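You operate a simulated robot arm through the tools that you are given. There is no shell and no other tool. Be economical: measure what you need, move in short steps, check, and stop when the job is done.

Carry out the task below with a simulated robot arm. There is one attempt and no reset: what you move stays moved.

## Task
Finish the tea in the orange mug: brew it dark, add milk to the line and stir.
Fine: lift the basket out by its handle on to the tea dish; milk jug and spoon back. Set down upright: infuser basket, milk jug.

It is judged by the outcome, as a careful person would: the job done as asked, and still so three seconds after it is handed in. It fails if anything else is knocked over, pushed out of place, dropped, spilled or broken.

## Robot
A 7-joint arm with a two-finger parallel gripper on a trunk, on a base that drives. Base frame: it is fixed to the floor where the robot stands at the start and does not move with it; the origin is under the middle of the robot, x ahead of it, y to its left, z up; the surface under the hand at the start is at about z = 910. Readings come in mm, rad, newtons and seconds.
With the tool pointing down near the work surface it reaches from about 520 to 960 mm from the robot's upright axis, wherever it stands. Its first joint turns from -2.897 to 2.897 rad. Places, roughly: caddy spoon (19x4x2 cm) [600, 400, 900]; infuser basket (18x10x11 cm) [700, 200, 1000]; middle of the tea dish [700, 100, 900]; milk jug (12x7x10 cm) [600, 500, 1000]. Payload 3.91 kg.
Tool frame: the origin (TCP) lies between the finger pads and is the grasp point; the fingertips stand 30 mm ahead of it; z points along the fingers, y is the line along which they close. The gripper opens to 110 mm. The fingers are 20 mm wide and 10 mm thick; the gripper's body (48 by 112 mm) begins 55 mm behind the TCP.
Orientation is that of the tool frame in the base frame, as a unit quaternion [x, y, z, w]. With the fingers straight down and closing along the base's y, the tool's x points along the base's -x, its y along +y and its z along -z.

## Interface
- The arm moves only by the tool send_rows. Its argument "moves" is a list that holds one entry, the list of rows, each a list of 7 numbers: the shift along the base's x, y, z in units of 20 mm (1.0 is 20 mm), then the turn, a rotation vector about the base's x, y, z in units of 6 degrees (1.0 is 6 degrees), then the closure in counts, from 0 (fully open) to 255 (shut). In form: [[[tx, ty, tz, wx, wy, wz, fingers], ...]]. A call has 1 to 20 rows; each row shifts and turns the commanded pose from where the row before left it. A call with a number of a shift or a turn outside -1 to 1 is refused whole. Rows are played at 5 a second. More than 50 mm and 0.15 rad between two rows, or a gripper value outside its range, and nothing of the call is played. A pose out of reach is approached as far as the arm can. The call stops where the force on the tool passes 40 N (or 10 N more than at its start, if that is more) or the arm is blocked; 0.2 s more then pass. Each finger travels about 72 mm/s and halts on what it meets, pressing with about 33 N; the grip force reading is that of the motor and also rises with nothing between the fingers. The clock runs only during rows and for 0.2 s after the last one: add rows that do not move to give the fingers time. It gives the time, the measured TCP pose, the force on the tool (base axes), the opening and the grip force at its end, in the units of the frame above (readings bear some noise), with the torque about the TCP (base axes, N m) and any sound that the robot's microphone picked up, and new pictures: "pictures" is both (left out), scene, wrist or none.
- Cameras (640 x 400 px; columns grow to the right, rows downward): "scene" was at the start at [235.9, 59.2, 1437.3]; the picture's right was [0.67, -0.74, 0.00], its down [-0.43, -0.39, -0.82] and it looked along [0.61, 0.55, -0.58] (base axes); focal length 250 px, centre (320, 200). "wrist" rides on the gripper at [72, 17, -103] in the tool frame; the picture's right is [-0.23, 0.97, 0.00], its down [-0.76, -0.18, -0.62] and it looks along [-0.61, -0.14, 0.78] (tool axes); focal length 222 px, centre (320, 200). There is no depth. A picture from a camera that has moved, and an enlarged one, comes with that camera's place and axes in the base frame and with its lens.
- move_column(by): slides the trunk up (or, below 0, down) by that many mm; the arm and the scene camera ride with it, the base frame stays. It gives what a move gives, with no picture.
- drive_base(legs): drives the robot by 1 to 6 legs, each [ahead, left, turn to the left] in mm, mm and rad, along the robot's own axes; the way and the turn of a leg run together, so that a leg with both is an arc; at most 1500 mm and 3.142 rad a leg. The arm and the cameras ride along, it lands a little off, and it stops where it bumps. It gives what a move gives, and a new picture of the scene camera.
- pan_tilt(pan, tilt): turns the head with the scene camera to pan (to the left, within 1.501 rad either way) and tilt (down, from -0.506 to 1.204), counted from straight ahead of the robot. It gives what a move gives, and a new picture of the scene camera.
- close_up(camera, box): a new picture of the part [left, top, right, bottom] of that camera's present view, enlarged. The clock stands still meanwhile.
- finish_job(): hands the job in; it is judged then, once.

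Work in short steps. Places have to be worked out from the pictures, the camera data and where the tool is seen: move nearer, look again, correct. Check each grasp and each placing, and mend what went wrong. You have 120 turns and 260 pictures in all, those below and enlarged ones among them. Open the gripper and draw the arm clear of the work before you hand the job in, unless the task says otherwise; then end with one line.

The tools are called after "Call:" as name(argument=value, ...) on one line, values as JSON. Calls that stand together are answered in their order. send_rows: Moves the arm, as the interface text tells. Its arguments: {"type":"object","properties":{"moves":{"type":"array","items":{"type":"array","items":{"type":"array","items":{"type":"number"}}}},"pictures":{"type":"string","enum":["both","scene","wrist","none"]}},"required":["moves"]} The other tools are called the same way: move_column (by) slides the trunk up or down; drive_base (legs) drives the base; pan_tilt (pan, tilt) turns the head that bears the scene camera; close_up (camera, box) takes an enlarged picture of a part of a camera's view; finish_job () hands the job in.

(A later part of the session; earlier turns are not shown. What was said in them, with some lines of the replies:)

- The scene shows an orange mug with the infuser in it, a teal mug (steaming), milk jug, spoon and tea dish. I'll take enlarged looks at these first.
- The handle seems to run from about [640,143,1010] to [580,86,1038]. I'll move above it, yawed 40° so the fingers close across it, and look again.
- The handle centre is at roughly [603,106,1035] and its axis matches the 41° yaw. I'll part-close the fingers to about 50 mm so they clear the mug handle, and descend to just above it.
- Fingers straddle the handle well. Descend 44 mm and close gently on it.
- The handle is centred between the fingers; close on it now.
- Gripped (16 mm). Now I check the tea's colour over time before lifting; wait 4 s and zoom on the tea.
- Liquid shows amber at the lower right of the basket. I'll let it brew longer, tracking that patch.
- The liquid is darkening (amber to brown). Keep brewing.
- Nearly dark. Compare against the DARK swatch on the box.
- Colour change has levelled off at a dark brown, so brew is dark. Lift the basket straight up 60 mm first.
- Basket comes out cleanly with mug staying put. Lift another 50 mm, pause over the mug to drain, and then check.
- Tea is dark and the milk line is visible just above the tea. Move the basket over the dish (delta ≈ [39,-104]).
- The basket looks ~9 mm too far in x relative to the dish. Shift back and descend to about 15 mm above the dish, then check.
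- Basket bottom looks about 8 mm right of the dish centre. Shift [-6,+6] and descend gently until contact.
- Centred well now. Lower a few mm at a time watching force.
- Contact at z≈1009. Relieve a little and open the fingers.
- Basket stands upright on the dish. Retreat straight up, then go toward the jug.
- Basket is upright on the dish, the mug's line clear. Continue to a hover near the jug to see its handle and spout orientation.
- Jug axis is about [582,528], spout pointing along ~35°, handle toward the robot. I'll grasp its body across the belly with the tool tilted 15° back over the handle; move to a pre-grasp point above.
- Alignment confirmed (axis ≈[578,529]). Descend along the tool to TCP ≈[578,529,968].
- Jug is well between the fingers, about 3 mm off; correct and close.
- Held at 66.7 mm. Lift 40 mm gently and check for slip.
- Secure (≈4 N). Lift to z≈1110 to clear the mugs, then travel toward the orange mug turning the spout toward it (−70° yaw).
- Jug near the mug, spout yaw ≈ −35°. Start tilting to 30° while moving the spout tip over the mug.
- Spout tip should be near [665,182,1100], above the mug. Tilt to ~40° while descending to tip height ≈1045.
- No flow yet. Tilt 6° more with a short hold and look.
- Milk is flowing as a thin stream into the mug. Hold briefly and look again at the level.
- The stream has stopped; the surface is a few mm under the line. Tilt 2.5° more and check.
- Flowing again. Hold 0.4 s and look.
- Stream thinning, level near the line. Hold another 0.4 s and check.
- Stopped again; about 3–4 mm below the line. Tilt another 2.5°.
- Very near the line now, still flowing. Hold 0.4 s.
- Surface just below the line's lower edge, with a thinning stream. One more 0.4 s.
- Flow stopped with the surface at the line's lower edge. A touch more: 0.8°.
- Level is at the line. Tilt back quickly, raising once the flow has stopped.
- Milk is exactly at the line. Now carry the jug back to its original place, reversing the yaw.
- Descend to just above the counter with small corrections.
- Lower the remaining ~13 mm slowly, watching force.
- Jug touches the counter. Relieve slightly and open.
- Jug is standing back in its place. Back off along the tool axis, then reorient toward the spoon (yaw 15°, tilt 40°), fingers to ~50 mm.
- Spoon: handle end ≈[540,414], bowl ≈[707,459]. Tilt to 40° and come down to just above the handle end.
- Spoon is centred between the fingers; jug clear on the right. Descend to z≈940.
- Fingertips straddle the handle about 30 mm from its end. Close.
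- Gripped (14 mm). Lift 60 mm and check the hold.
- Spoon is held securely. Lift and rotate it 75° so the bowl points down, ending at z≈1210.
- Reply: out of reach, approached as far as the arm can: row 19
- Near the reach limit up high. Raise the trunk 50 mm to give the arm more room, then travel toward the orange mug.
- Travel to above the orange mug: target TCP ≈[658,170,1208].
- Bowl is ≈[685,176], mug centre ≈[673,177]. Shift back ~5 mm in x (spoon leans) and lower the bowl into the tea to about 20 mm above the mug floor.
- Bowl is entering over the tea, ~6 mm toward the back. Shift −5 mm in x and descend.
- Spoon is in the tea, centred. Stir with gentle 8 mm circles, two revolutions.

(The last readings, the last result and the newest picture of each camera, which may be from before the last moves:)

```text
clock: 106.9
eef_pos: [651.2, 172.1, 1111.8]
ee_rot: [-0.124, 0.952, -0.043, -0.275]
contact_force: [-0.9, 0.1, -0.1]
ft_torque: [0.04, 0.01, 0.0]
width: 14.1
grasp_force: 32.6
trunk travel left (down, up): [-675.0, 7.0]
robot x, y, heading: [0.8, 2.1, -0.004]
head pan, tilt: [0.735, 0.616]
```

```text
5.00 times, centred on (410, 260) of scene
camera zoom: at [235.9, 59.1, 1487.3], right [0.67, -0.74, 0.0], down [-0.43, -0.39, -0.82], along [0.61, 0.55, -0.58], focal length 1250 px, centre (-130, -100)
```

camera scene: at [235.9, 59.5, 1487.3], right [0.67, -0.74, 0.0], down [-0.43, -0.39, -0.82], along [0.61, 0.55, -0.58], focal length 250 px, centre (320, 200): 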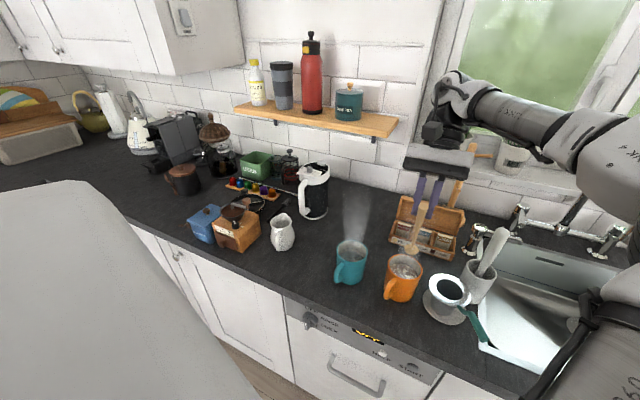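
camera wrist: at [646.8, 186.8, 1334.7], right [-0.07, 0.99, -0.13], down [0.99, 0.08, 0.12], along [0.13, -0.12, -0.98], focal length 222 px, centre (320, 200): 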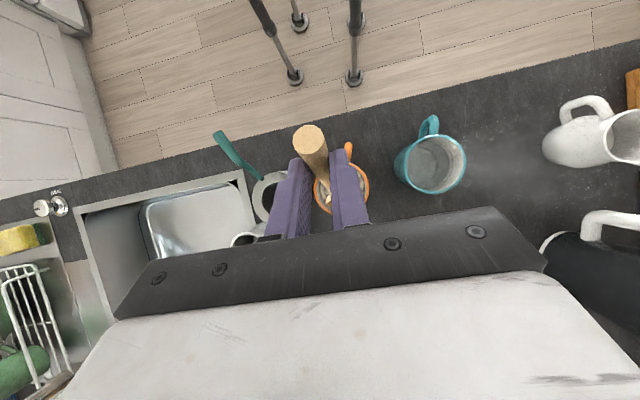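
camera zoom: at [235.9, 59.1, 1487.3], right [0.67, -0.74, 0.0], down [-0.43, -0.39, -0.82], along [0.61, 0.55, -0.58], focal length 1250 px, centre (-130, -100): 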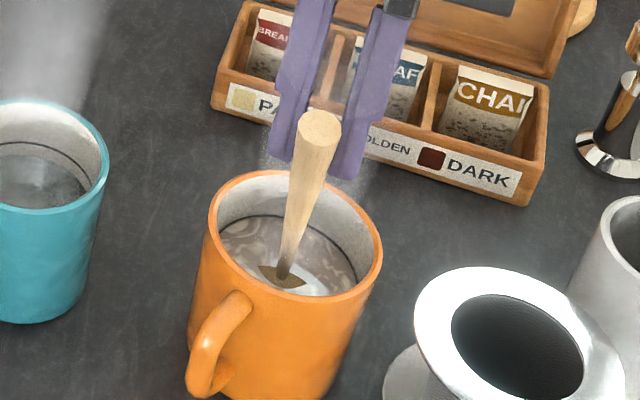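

Streaks are fading; forces negligible. Stir further.

Call:
send_rows(moves=[[[0.5, 0, 0, 0, 0, 0, 255], [-0.146, 0.354, 0, 0, 0, 0, 255], [-0.354, 0.146, 0, 0, 0, 0, 255], [-0.354, -0.146, 0, 0, 0, 0, 255], [-0.146, -0.354, 0, 0, 0, 0, 255], [0.146, -0.354, 0, 0, 0, 0, 255], [0.354, -0.146, 0, 0, 0, 0, 255], [0.354, 0.146, 0, 0, 0, 0, 255], [0.146, 0.354, 0, 0, 0, 0, 255], [-0.146, 0.354, 0, 0, 0, 0, 255], [-0.354, 0.146, 0, 0, 0, 0, 255], [-0.354, -0.146, 0, 0, 0, 0, 255], [-0.146, -0.354, 0, 0, 0, 0, 255], [0.146, -0.354, 0, 0, 0, 0, 255], [0.354, -0.146, 0, 0, 0, 0, 255], [0.354, 0.146, 0, 0, 0, 0, 255], [0.146, 0.354, 0, 0, 0, 0, 255], [-0.5, 0, 0, 0, 0, 0, 255]]], pictures="none")

Call:
send_rows(moves=[[[0.5, 0, 0, 0, 0, 0, 255], [-0.146, 0.354, 0, 0, 0, 0, 255], [-0.354, 0.146, 0, 0, 0, 0, 255], [-0.354, -0.146, 0, 0, 0, 0, 255], [-0.146, -0.354, 0, 0, 0, 0, 255], [0.146, -0.354, 0, 0, 0, 0, 255], [0.354, -0.146, 0, 0, 0, 0, 255], [0.354, 0.146, 0, 0, 0, 0, 255], [0.146, 0.354, 0, 0, 0, 0, 255], [-0.146, 0.354, 0, 0, 0, 0, 255], [-0.354, 0.146, 0, 0, 0, 0, 255], [-0.354, -0.146, 0, 0, 0, 0, 255], [-0.146, -0.354, 0, 0, 0, 0, 255], [0.146, -0.354, 0, 0, 0, 0, 255], [0.354, -0.146, 0, 0, 0, 0, 255], [0.354, 0.146, 0, 0, 0, 0, 255], [0.146, 0.354, 0, 0, 0, 0, 255], [-0.5, 0, 0, 0, 0, 0, 255]]], pictures="none")

Call:
close_up(camera="scene", box=[385, 240, 435, 290])

```text
clock: 110.7
eef_pos: [650.2, 169.8, 1113.1]
ee_rot: [-0.124, 0.952, -0.042, -0.276]
contact_force: [-1.0, 0.1, -0.6]
ft_torque: [-0.01, -0.01, 0.01]
width: 14.2
grasp_force: 32.5
trunk travel left (down, up): [-675.0, 7.0]
robot x, y, heading: [-4.5, 1.0, -0.0]
head pan, tilt: [0.735, 0.616]
```

```text
clock: 114.5
eef_pos: [649.1, 172.6, 1112.8]
ee_rot: [-0.124, 0.952, -0.043, -0.276]
contact_force: [0.2, -0.5, 0.8]
ft_torque: [0.03, 0.01, -0.01]
width: 14.2
grasp_force: 33.3
trunk travel left (down, up): [-675.0, 7.0]
robot x, y, heading: [1.4, 1.9, -0.002]
head pan, tilt: [0.735, 0.616]
```

```text
8.00 times, centred on (410, 265) of scene
camera zoom: at [235.8, 59.0, 1487.4], right [0.67, -0.74, 0.0], down [-0.43, -0.39, -0.82], along [0.61, 0.55, -0.58], focal length 2000 px, centre (-400, -320)
```

zoom: 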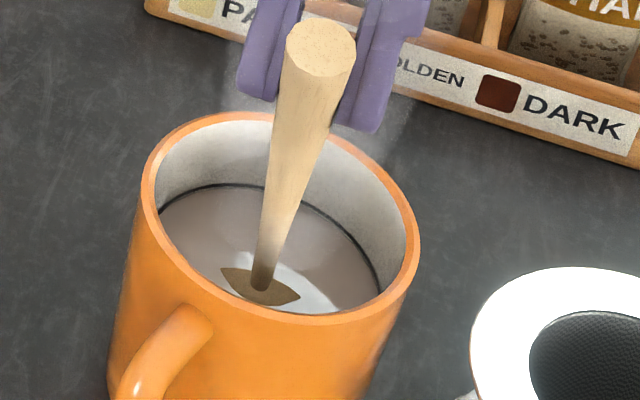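

Tea is uniformly mixed with the level at the line. Raise the spoon out and let it drain over the mug.

Call:
send_rows(moves=[[[0, 0, 0.3, 0, 0, 0, 255], [0, 0, 0.45, 0, 0, 0, 255], [0, 0, 0.5, 0, 0, 0, 255], [0, 0, 0.5, 0, 0, 0, 255], [0, 0, 0.5, 0, 0, 0, 255], [0, 0, 0.5, 0, 0, 0, 255], [0, 0, 0.5, 0, 0, 0, 255], [0, 0, 0.5, 0, 0, 0, 255], [0, 0, 0.5, 0, 0, 0, 255], [0, 0, 0.5, 0, 0, 0, 255], [0, 0, 0, 0, 0, 0, 255], [0, 0, 0, 0, 0, 0, 255], [0, 0, 0, 0, 0, 0, 255], [0, 0, 0, 0, 0, 0, 255], [0, 0, 0, 0, 0, 0, 255], [0, 0, 0, 0, 0, 0, 255], [0, 0, 0, 0, 0, 0, 255], [0, 0, 0, 0, 0, 0, 255], [0, 0, 0, 0, 0, 0, 255], [0, 0, 0, 0, 0, 0, 255]]], pictures="none")

Call:
close_up(camera="scene", box=[360, 200, 460, 300])

```text
clock: 118.7
eef_pos: [651.0, 171.6, 1206.4]
ee_rot: [-0.124, 0.952, -0.043, -0.276]
contact_force: [-0.3, -0.8, -1.1]
ft_torque: [-0.01, 0.01, 0.01]
width: 13.9
grasp_force: 32.8
trunk travel left (down, up): [-675.0, 7.0]
robot x, y, heading: [5.4, 4.6, -0.003]
head pan, tilt: [0.735, 0.616]
```

```text
4.00 times, centred on (410, 250) of scene
camera zoom: at [236.0, 59.2, 1487.3], right [0.67, -0.74, 0.0], down [-0.43, -0.39, -0.82], along [0.61, 0.55, -0.58], focal length 1000 px, centre (-40, 0)
```

zoom: 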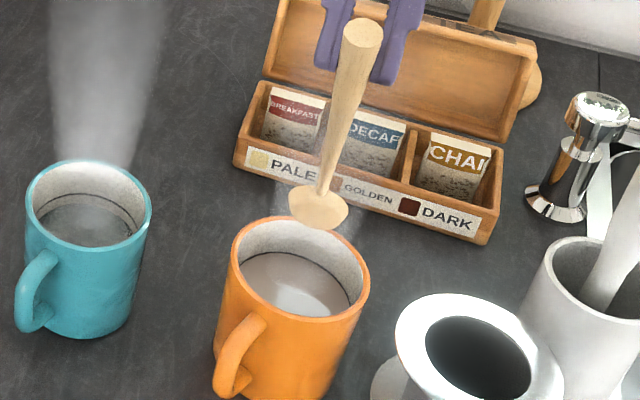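

Milky tea, uniform. Carry the spoon back above its place.

Call:
send_rows(moves=[[[-0.371, 0.94, 0.1, 0, 0, 0, 255], [-0.371, 0.94, 0.1, 0, 0, 0, 255], [-0.371, 0.94, 0.1, 0, 0, 0, 255], [-0.371, 0.94, 0.1, 0, 0, 0, 255], [-0.371, 0.94, 0.1, 0, 0, 0, 255], [-0.371, 0.94, 0, 0, 0, 0, 255], [-0.371, 0.94, 0, 0, 0, 0, 255], [-0.371, 0.94, 0, 0, 0, 0, 255], [-0.371, 0.94, 0, 0, 0, 0, 255], [-0.371, 0.94, 0, 0, 0, 0, 255], [-0.371, 0.94, 0, 0, 0, 0, 255], [-0.371, 0.94, 0, 0, 0, 0, 255], [-0.371, 0.94, 0, 0, 0, 0, 255], [0, 0, 0, 0, 0, 0, 255]]], pictures="none")

Call:
send_rows(moves=[[[0, 0, -0.3, 0.209, -0.776, 0, 255], [0, 0, -0.3, 0.209, -0.776, 0, 255], [0, 0, -0.3, 0.209, -0.776, 0, 255], [0, 0, -0.3, 0.209, -0.776, 0, 255], [0, 0, -0.3, 0.209, -0.776, 0, 255], [0, 0, -0.3, 0.209, -0.776, 0, 255], [0, 0, -0.3, 0.209, -0.776, 0, 255], [0, 0, -0.3, 0.209, -0.776, 0, 255], [0, 0, -0.3, 0.209, -0.776, 0, 255], [0, 0, -0.3, 0.209, -0.776, 0, 255], [0, 0, -0.3, 0.209, -0.776, 0, 255], [0, 0, -0.3, 0.209, -0.776, 0, 255], [0, 0, -0.3, 0.209, -0.776, 0, 255], [0, 0, -0.3, 0.209, -0.776, 0, 255], [0, 0, -0.3, 0.209, -0.776, 0, 255], [0, 0, 0, 0, 0, 0, 255]]], pictures="none")

Call:
move_column(by=-50)

```text
clock: 121.7
eef_pos: [552.3, 414.1, 1217.7]
ee_rot: [-0.124, 0.952, -0.043, -0.276]
contact_force: [-0.1, 0.2, -0.3]
ft_torque: [-0.01, 0.01, -0.01]
width: 13.9
grasp_force: 32.9
trunk travel left (down, up): [-675.0, 7.0]
robot x, y, heading: [-1.0, -3.1, 0.0]
head pan, tilt: [0.735, 0.616]
```

```text
clock: 125.1
eef_pos: [553.4, 415.3, 1126.2]
ee_rot: [-0.118, 0.932, 0.041, 0.34]
contact_force: [-0.4, 0.0, -0.9]
ft_torque: [0.06, -0.01, 0.01]
width: 14.1
grasp_force: 32.9
trunk travel left (down, up): [-675.0, 7.0]
robot x, y, heading: [-1.3, -3.0, 0.001]
head pan, tilt: [0.735, 0.616]
```

```text
clock: 126.0
eef_pos: [554.4, 415.7, 1076.8]
ee_rot: [-0.118, 0.932, 0.04, 0.339]
contact_force: [0.4, 1.5, -0.3]
ft_torque: [-0.02, -0.01, 0.05]
width: 14.0
grasp_force: 33.1
trunk travel left (down, up): [-625.0, 57.0]
robot x, y, heading: [2.0, 1.4, -0.0]
head pan, tilt: [0.735, 0.616]
```

Orientation matches the grasp. Lower to ~20 mm above release height and look.

Call:
send_rows(moves=[[[0.05, 0.07, -0.9, 0, 0, 0, 255], [0.04, 0.07, -0.9, 0, 0, 0, 255], [0, 0, -0.9, 0, 0, 0, 255], [0, 0, -0.9, 0, 0, 0, 255], [0, 0, -0.9, 0, 0, 0, 255], [0, 0, -0.9, 0, 0, 0, 255], [0, 0, -0.5, 0, 0, 0, 255], [0, 0, 0, 0, 0, 0, 255]]], pictures="wrist")

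Call:
close_up(camera="scene", box=[220, 160, 400, 280])

```text
clock: 127.8
eef_pos: [555.0, 418.9, 956.5]
ee_rot: [-0.117, 0.932, 0.039, 0.34]
contact_force: [0.7, -0.7, -0.1]
ft_torque: [-0.03, -0.01, 0.02]
width: 14.2
grasp_force: 33.0
trunk travel left (down, up): [-625.0, 57.0]
robot x, y, heading: [-3.0, 0.2, 0.001]
head pan, tilt: [0.735, 0.616]
camera wrist: at [432.0, 405.5, 990.6], right [-0.07, 0.99, 0.14], down [0.22, -0.12, 0.97], along [0.97, 0.1, -0.21], focal length 222 px, centre (320, 200)
```

wrist: 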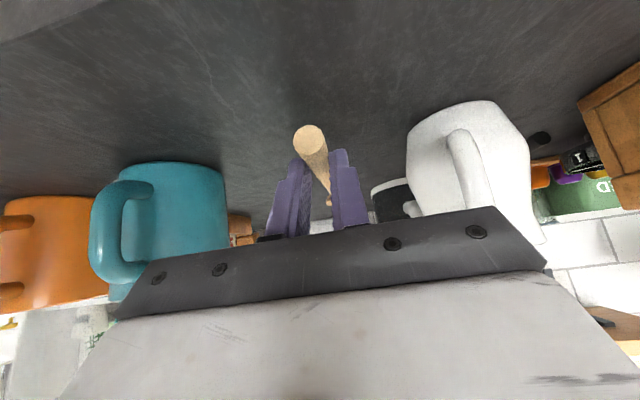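

```text
3.33 times, centred on (310, 220) of scene
camera zoom: at [235.9, 59.2, 1437.3], right [0.67, -0.74, 0.0], down [-0.43, -0.39, -0.82], along [0.61, 0.55, -0.58], focal length 833 px, centre (353, 133)
```

zoom: 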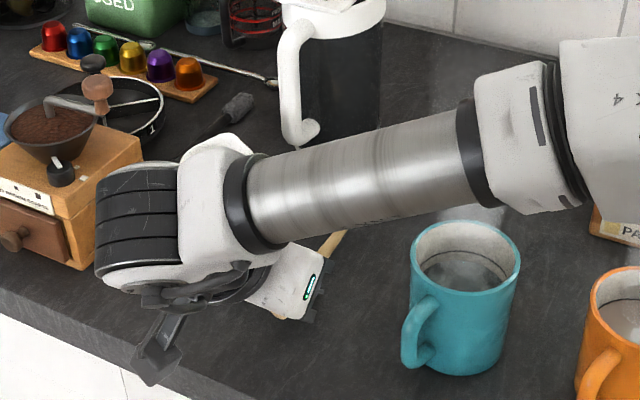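

Lower the last 15 mm gently, in small steps.

Call:
send_rows(moves=[[[0.03, 0, -0.3, 0, 0, 0, 255], [0, 0, -0.2, 0, 0, 0, 255], [0, 0, -0.15, 0, 0, 0, 255], [0, 0, -0.1, 0, 0, 0, 255], [0, 0, 0, 0, 0, 0, 255]]], pictures="none")

```text
clock: 129.0
eef_pos: [556.5, 418.1, 943.3]
ee_rot: [-0.118, 0.932, 0.039, 0.34]
contact_force: [-0.4, 0.3, 0.3]
ft_torque: [-0.01, -0.01, 0.0]
width: 14.0
grasp_force: 32.8
trunk travel left (down, up): [-625.0, 57.0]
robot x, y, heading: [-3.3, 3.5, -0.002]
head pan, tilt: [0.735, 0.616]
```

Call:
send_rows(moves=[[[0, 0, -0.08, 0, 0, 0, 255], [0, 0, -0.04, 0, 0, 0, 255], [0, 0, 0, 0, 0, 0, 255]]], pictures="none")

```text
clock: 129.8
eef_pos: [556.3, 418.3, 941.0]
ee_rot: [-0.118, 0.932, 0.041, 0.34]
contact_force: [-0.7, -1.7, 6.8]
ft_torque: [0.04, -0.26, 0.02]
width: 14.0
grasp_force: 32.7
trunk travel left (down, up): [-625.0, 57.0]
robot x, y, heading: [3.8, 0.2, 0.001]
head pan, tilt: [0.735, 0.616]
```

The spoon touches the counter. Open to ~50 mm and look.

Call:
send_rows(moves=[[[0, 0, 0.03, 0, 0, 0, 225], [0, 0, 0, 0, 0, 0, 200], [0, 0, 0, 0, 0, 0, 139], [0, 0, 0, 0, 0, 0, 139]]], pictures="wrist")

```text
clock: 130.8
eef_pos: [557.9, 417.9, 940.4]
ee_rot: [-0.118, 0.932, 0.04, 0.34]
contact_force: [-0.3, 0.2, -0.8]
ft_torque: [0.0, 0.02, -0.01]
width: 50.4
grasp_force: 0.0
trunk travel left (down, up): [-625.0, 57.0]
robot x, y, heading: [6.3, 1.9, -0.001]
head pan, tilt: [0.735, 0.616]
camera wrist: at [433.7, 405.2, 974.1], right [-0.07, 0.99, 0.14], down [0.22, -0.12, 0.97], along [0.97, 0.1, -0.21], focal length 222 px, centre (320, 200)
```

wrist: 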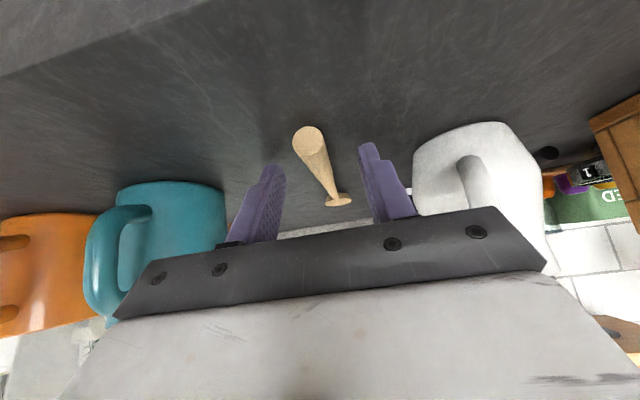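

Spoon is back exactly as before. Retreat straight up, then clear toward a neutral pose for a final look.

Call:
send_rows(moves=[[[0, 0, 0.6, 0, 0, 0, 139], [0, 0, 0.9, 0, 0, 0, 139], [0, 0, 1, 0, 0, 0, 139], [0, 0, 1, 0, 0, 0, 139], [0, 0, 1, 0, 0, 0, 139], [0, 0, 1, 0, 0, 0, 139], [0, 0, 1, 0, 0, 0, 139], [0, 0, 1, 0, 0, 0, 100], [0, 0, 1, 0, 0, 0, 50], [0, 0, 1, 0, 0, 0, 0], [-0.4, -0.7, 0.9, -0.2, 0.77, 0, 0], [-0.4, -0.7, 0.9, -0.2, 0.77, 0, 0], [-0.4, -0.7, 0.9, -0.2, 0.77, 0, 0], [-0.4, -0.7, 0.9, -0.2, 0.77, 0, 0], [-0.4, -0.7, 0.9, -0.2, 0.77, 0, 0], [-0.4, -0.7, 0.9, -0.2, 0.77, 0, 0], [0, -0.7, 0.5, -0.2, 0.77, 0, 0], [0, -0.7, 0, -0.2, 0.77, 0, 0], [0, 0, 0, 0, 0, 0, 0]]])

Call:
close_up(camera="scene", box=[220, 180, 380, 280])

Call:
close_up(camera="scene", box=[340, 200, 500, 310])

```text
clock: 134.8
eef_pos: [507.0, 305.8, 1249.5]
ee_rot: [-0.128, 0.992, -0.001, 0.015]
contact_force: [-0.1, -0.3, 0.1]
ft_torque: [-0.03, -0.01, 0.01]
width: 110.0
grasp_force: 0.1
trunk travel left (down, up): [-625.0, 57.0]
robot x, y, heading: [-1.1, 1.3, -0.002]
head pan, tilt: [0.735, 0.616]
camera scene: at [235.7, 59.3, 1437.4], right [0.67, -0.74, 0.0], down [-0.43, -0.39, -0.82], along [0.61, 0.55, -0.58], focal length 250 px, centre (320, 200)
camera wrist: at [429.4, 303.6, 1351.2], right [-0.02, 1.0, 0.0], down [0.76, 0.02, 0.65], along [0.65, 0.02, -0.76], focal length 222 px, centre (320, 200)
```

scene: 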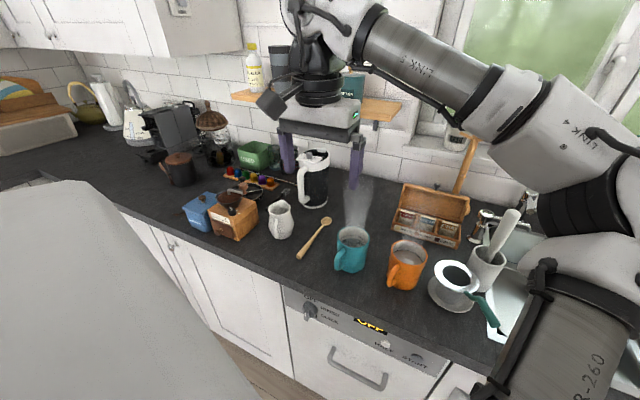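
wrist: 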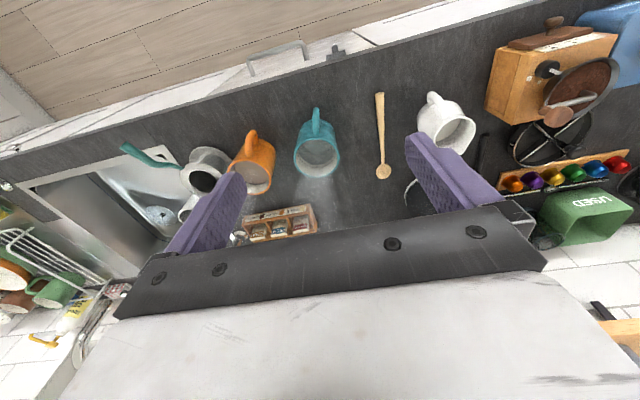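

```text
4.00 times, centred on (300, 230) of scene
camera zoom: at [235.7, 59.3, 1437.4], right [0.67, -0.74, 0.0], down [-0.43, -0.39, -0.82], along [0.61, 0.55, -0.58], focal length 1000 px, centre (400, 80)
```

zoom: 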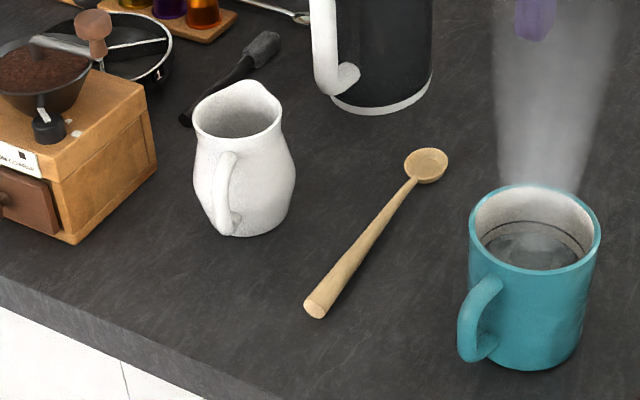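

```text
3.64 times, centred on (420, 255) of scene
camera zoom: at [235.7, 59.3, 1437.4], right [0.67, -0.74, 0.0], down [-0.43, -0.39, -0.82], along [0.61, 0.55, -0.58], focal length 909 px, centre (-44, 0)
```

zoom: 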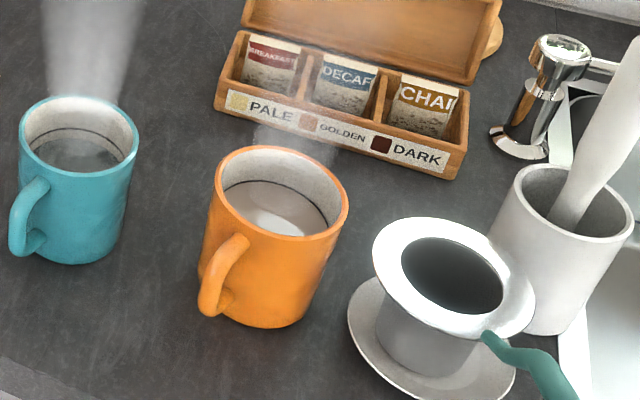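

Everything is in place: the basket is upright on the dish, milk is at the line and stirred in, the jug and spoon are back, and the gripper is open and clear. I'm handing it in.

Call:
finish_job()

```text
The job is handed in.
```

The orange mug's tea is brewed dark, topped with milk to the line and stirred; the basket is upright on the tea dish, and the milk jug and spoon are back in their places. I saw nothing spilled or knocked over, and the job is handed in.
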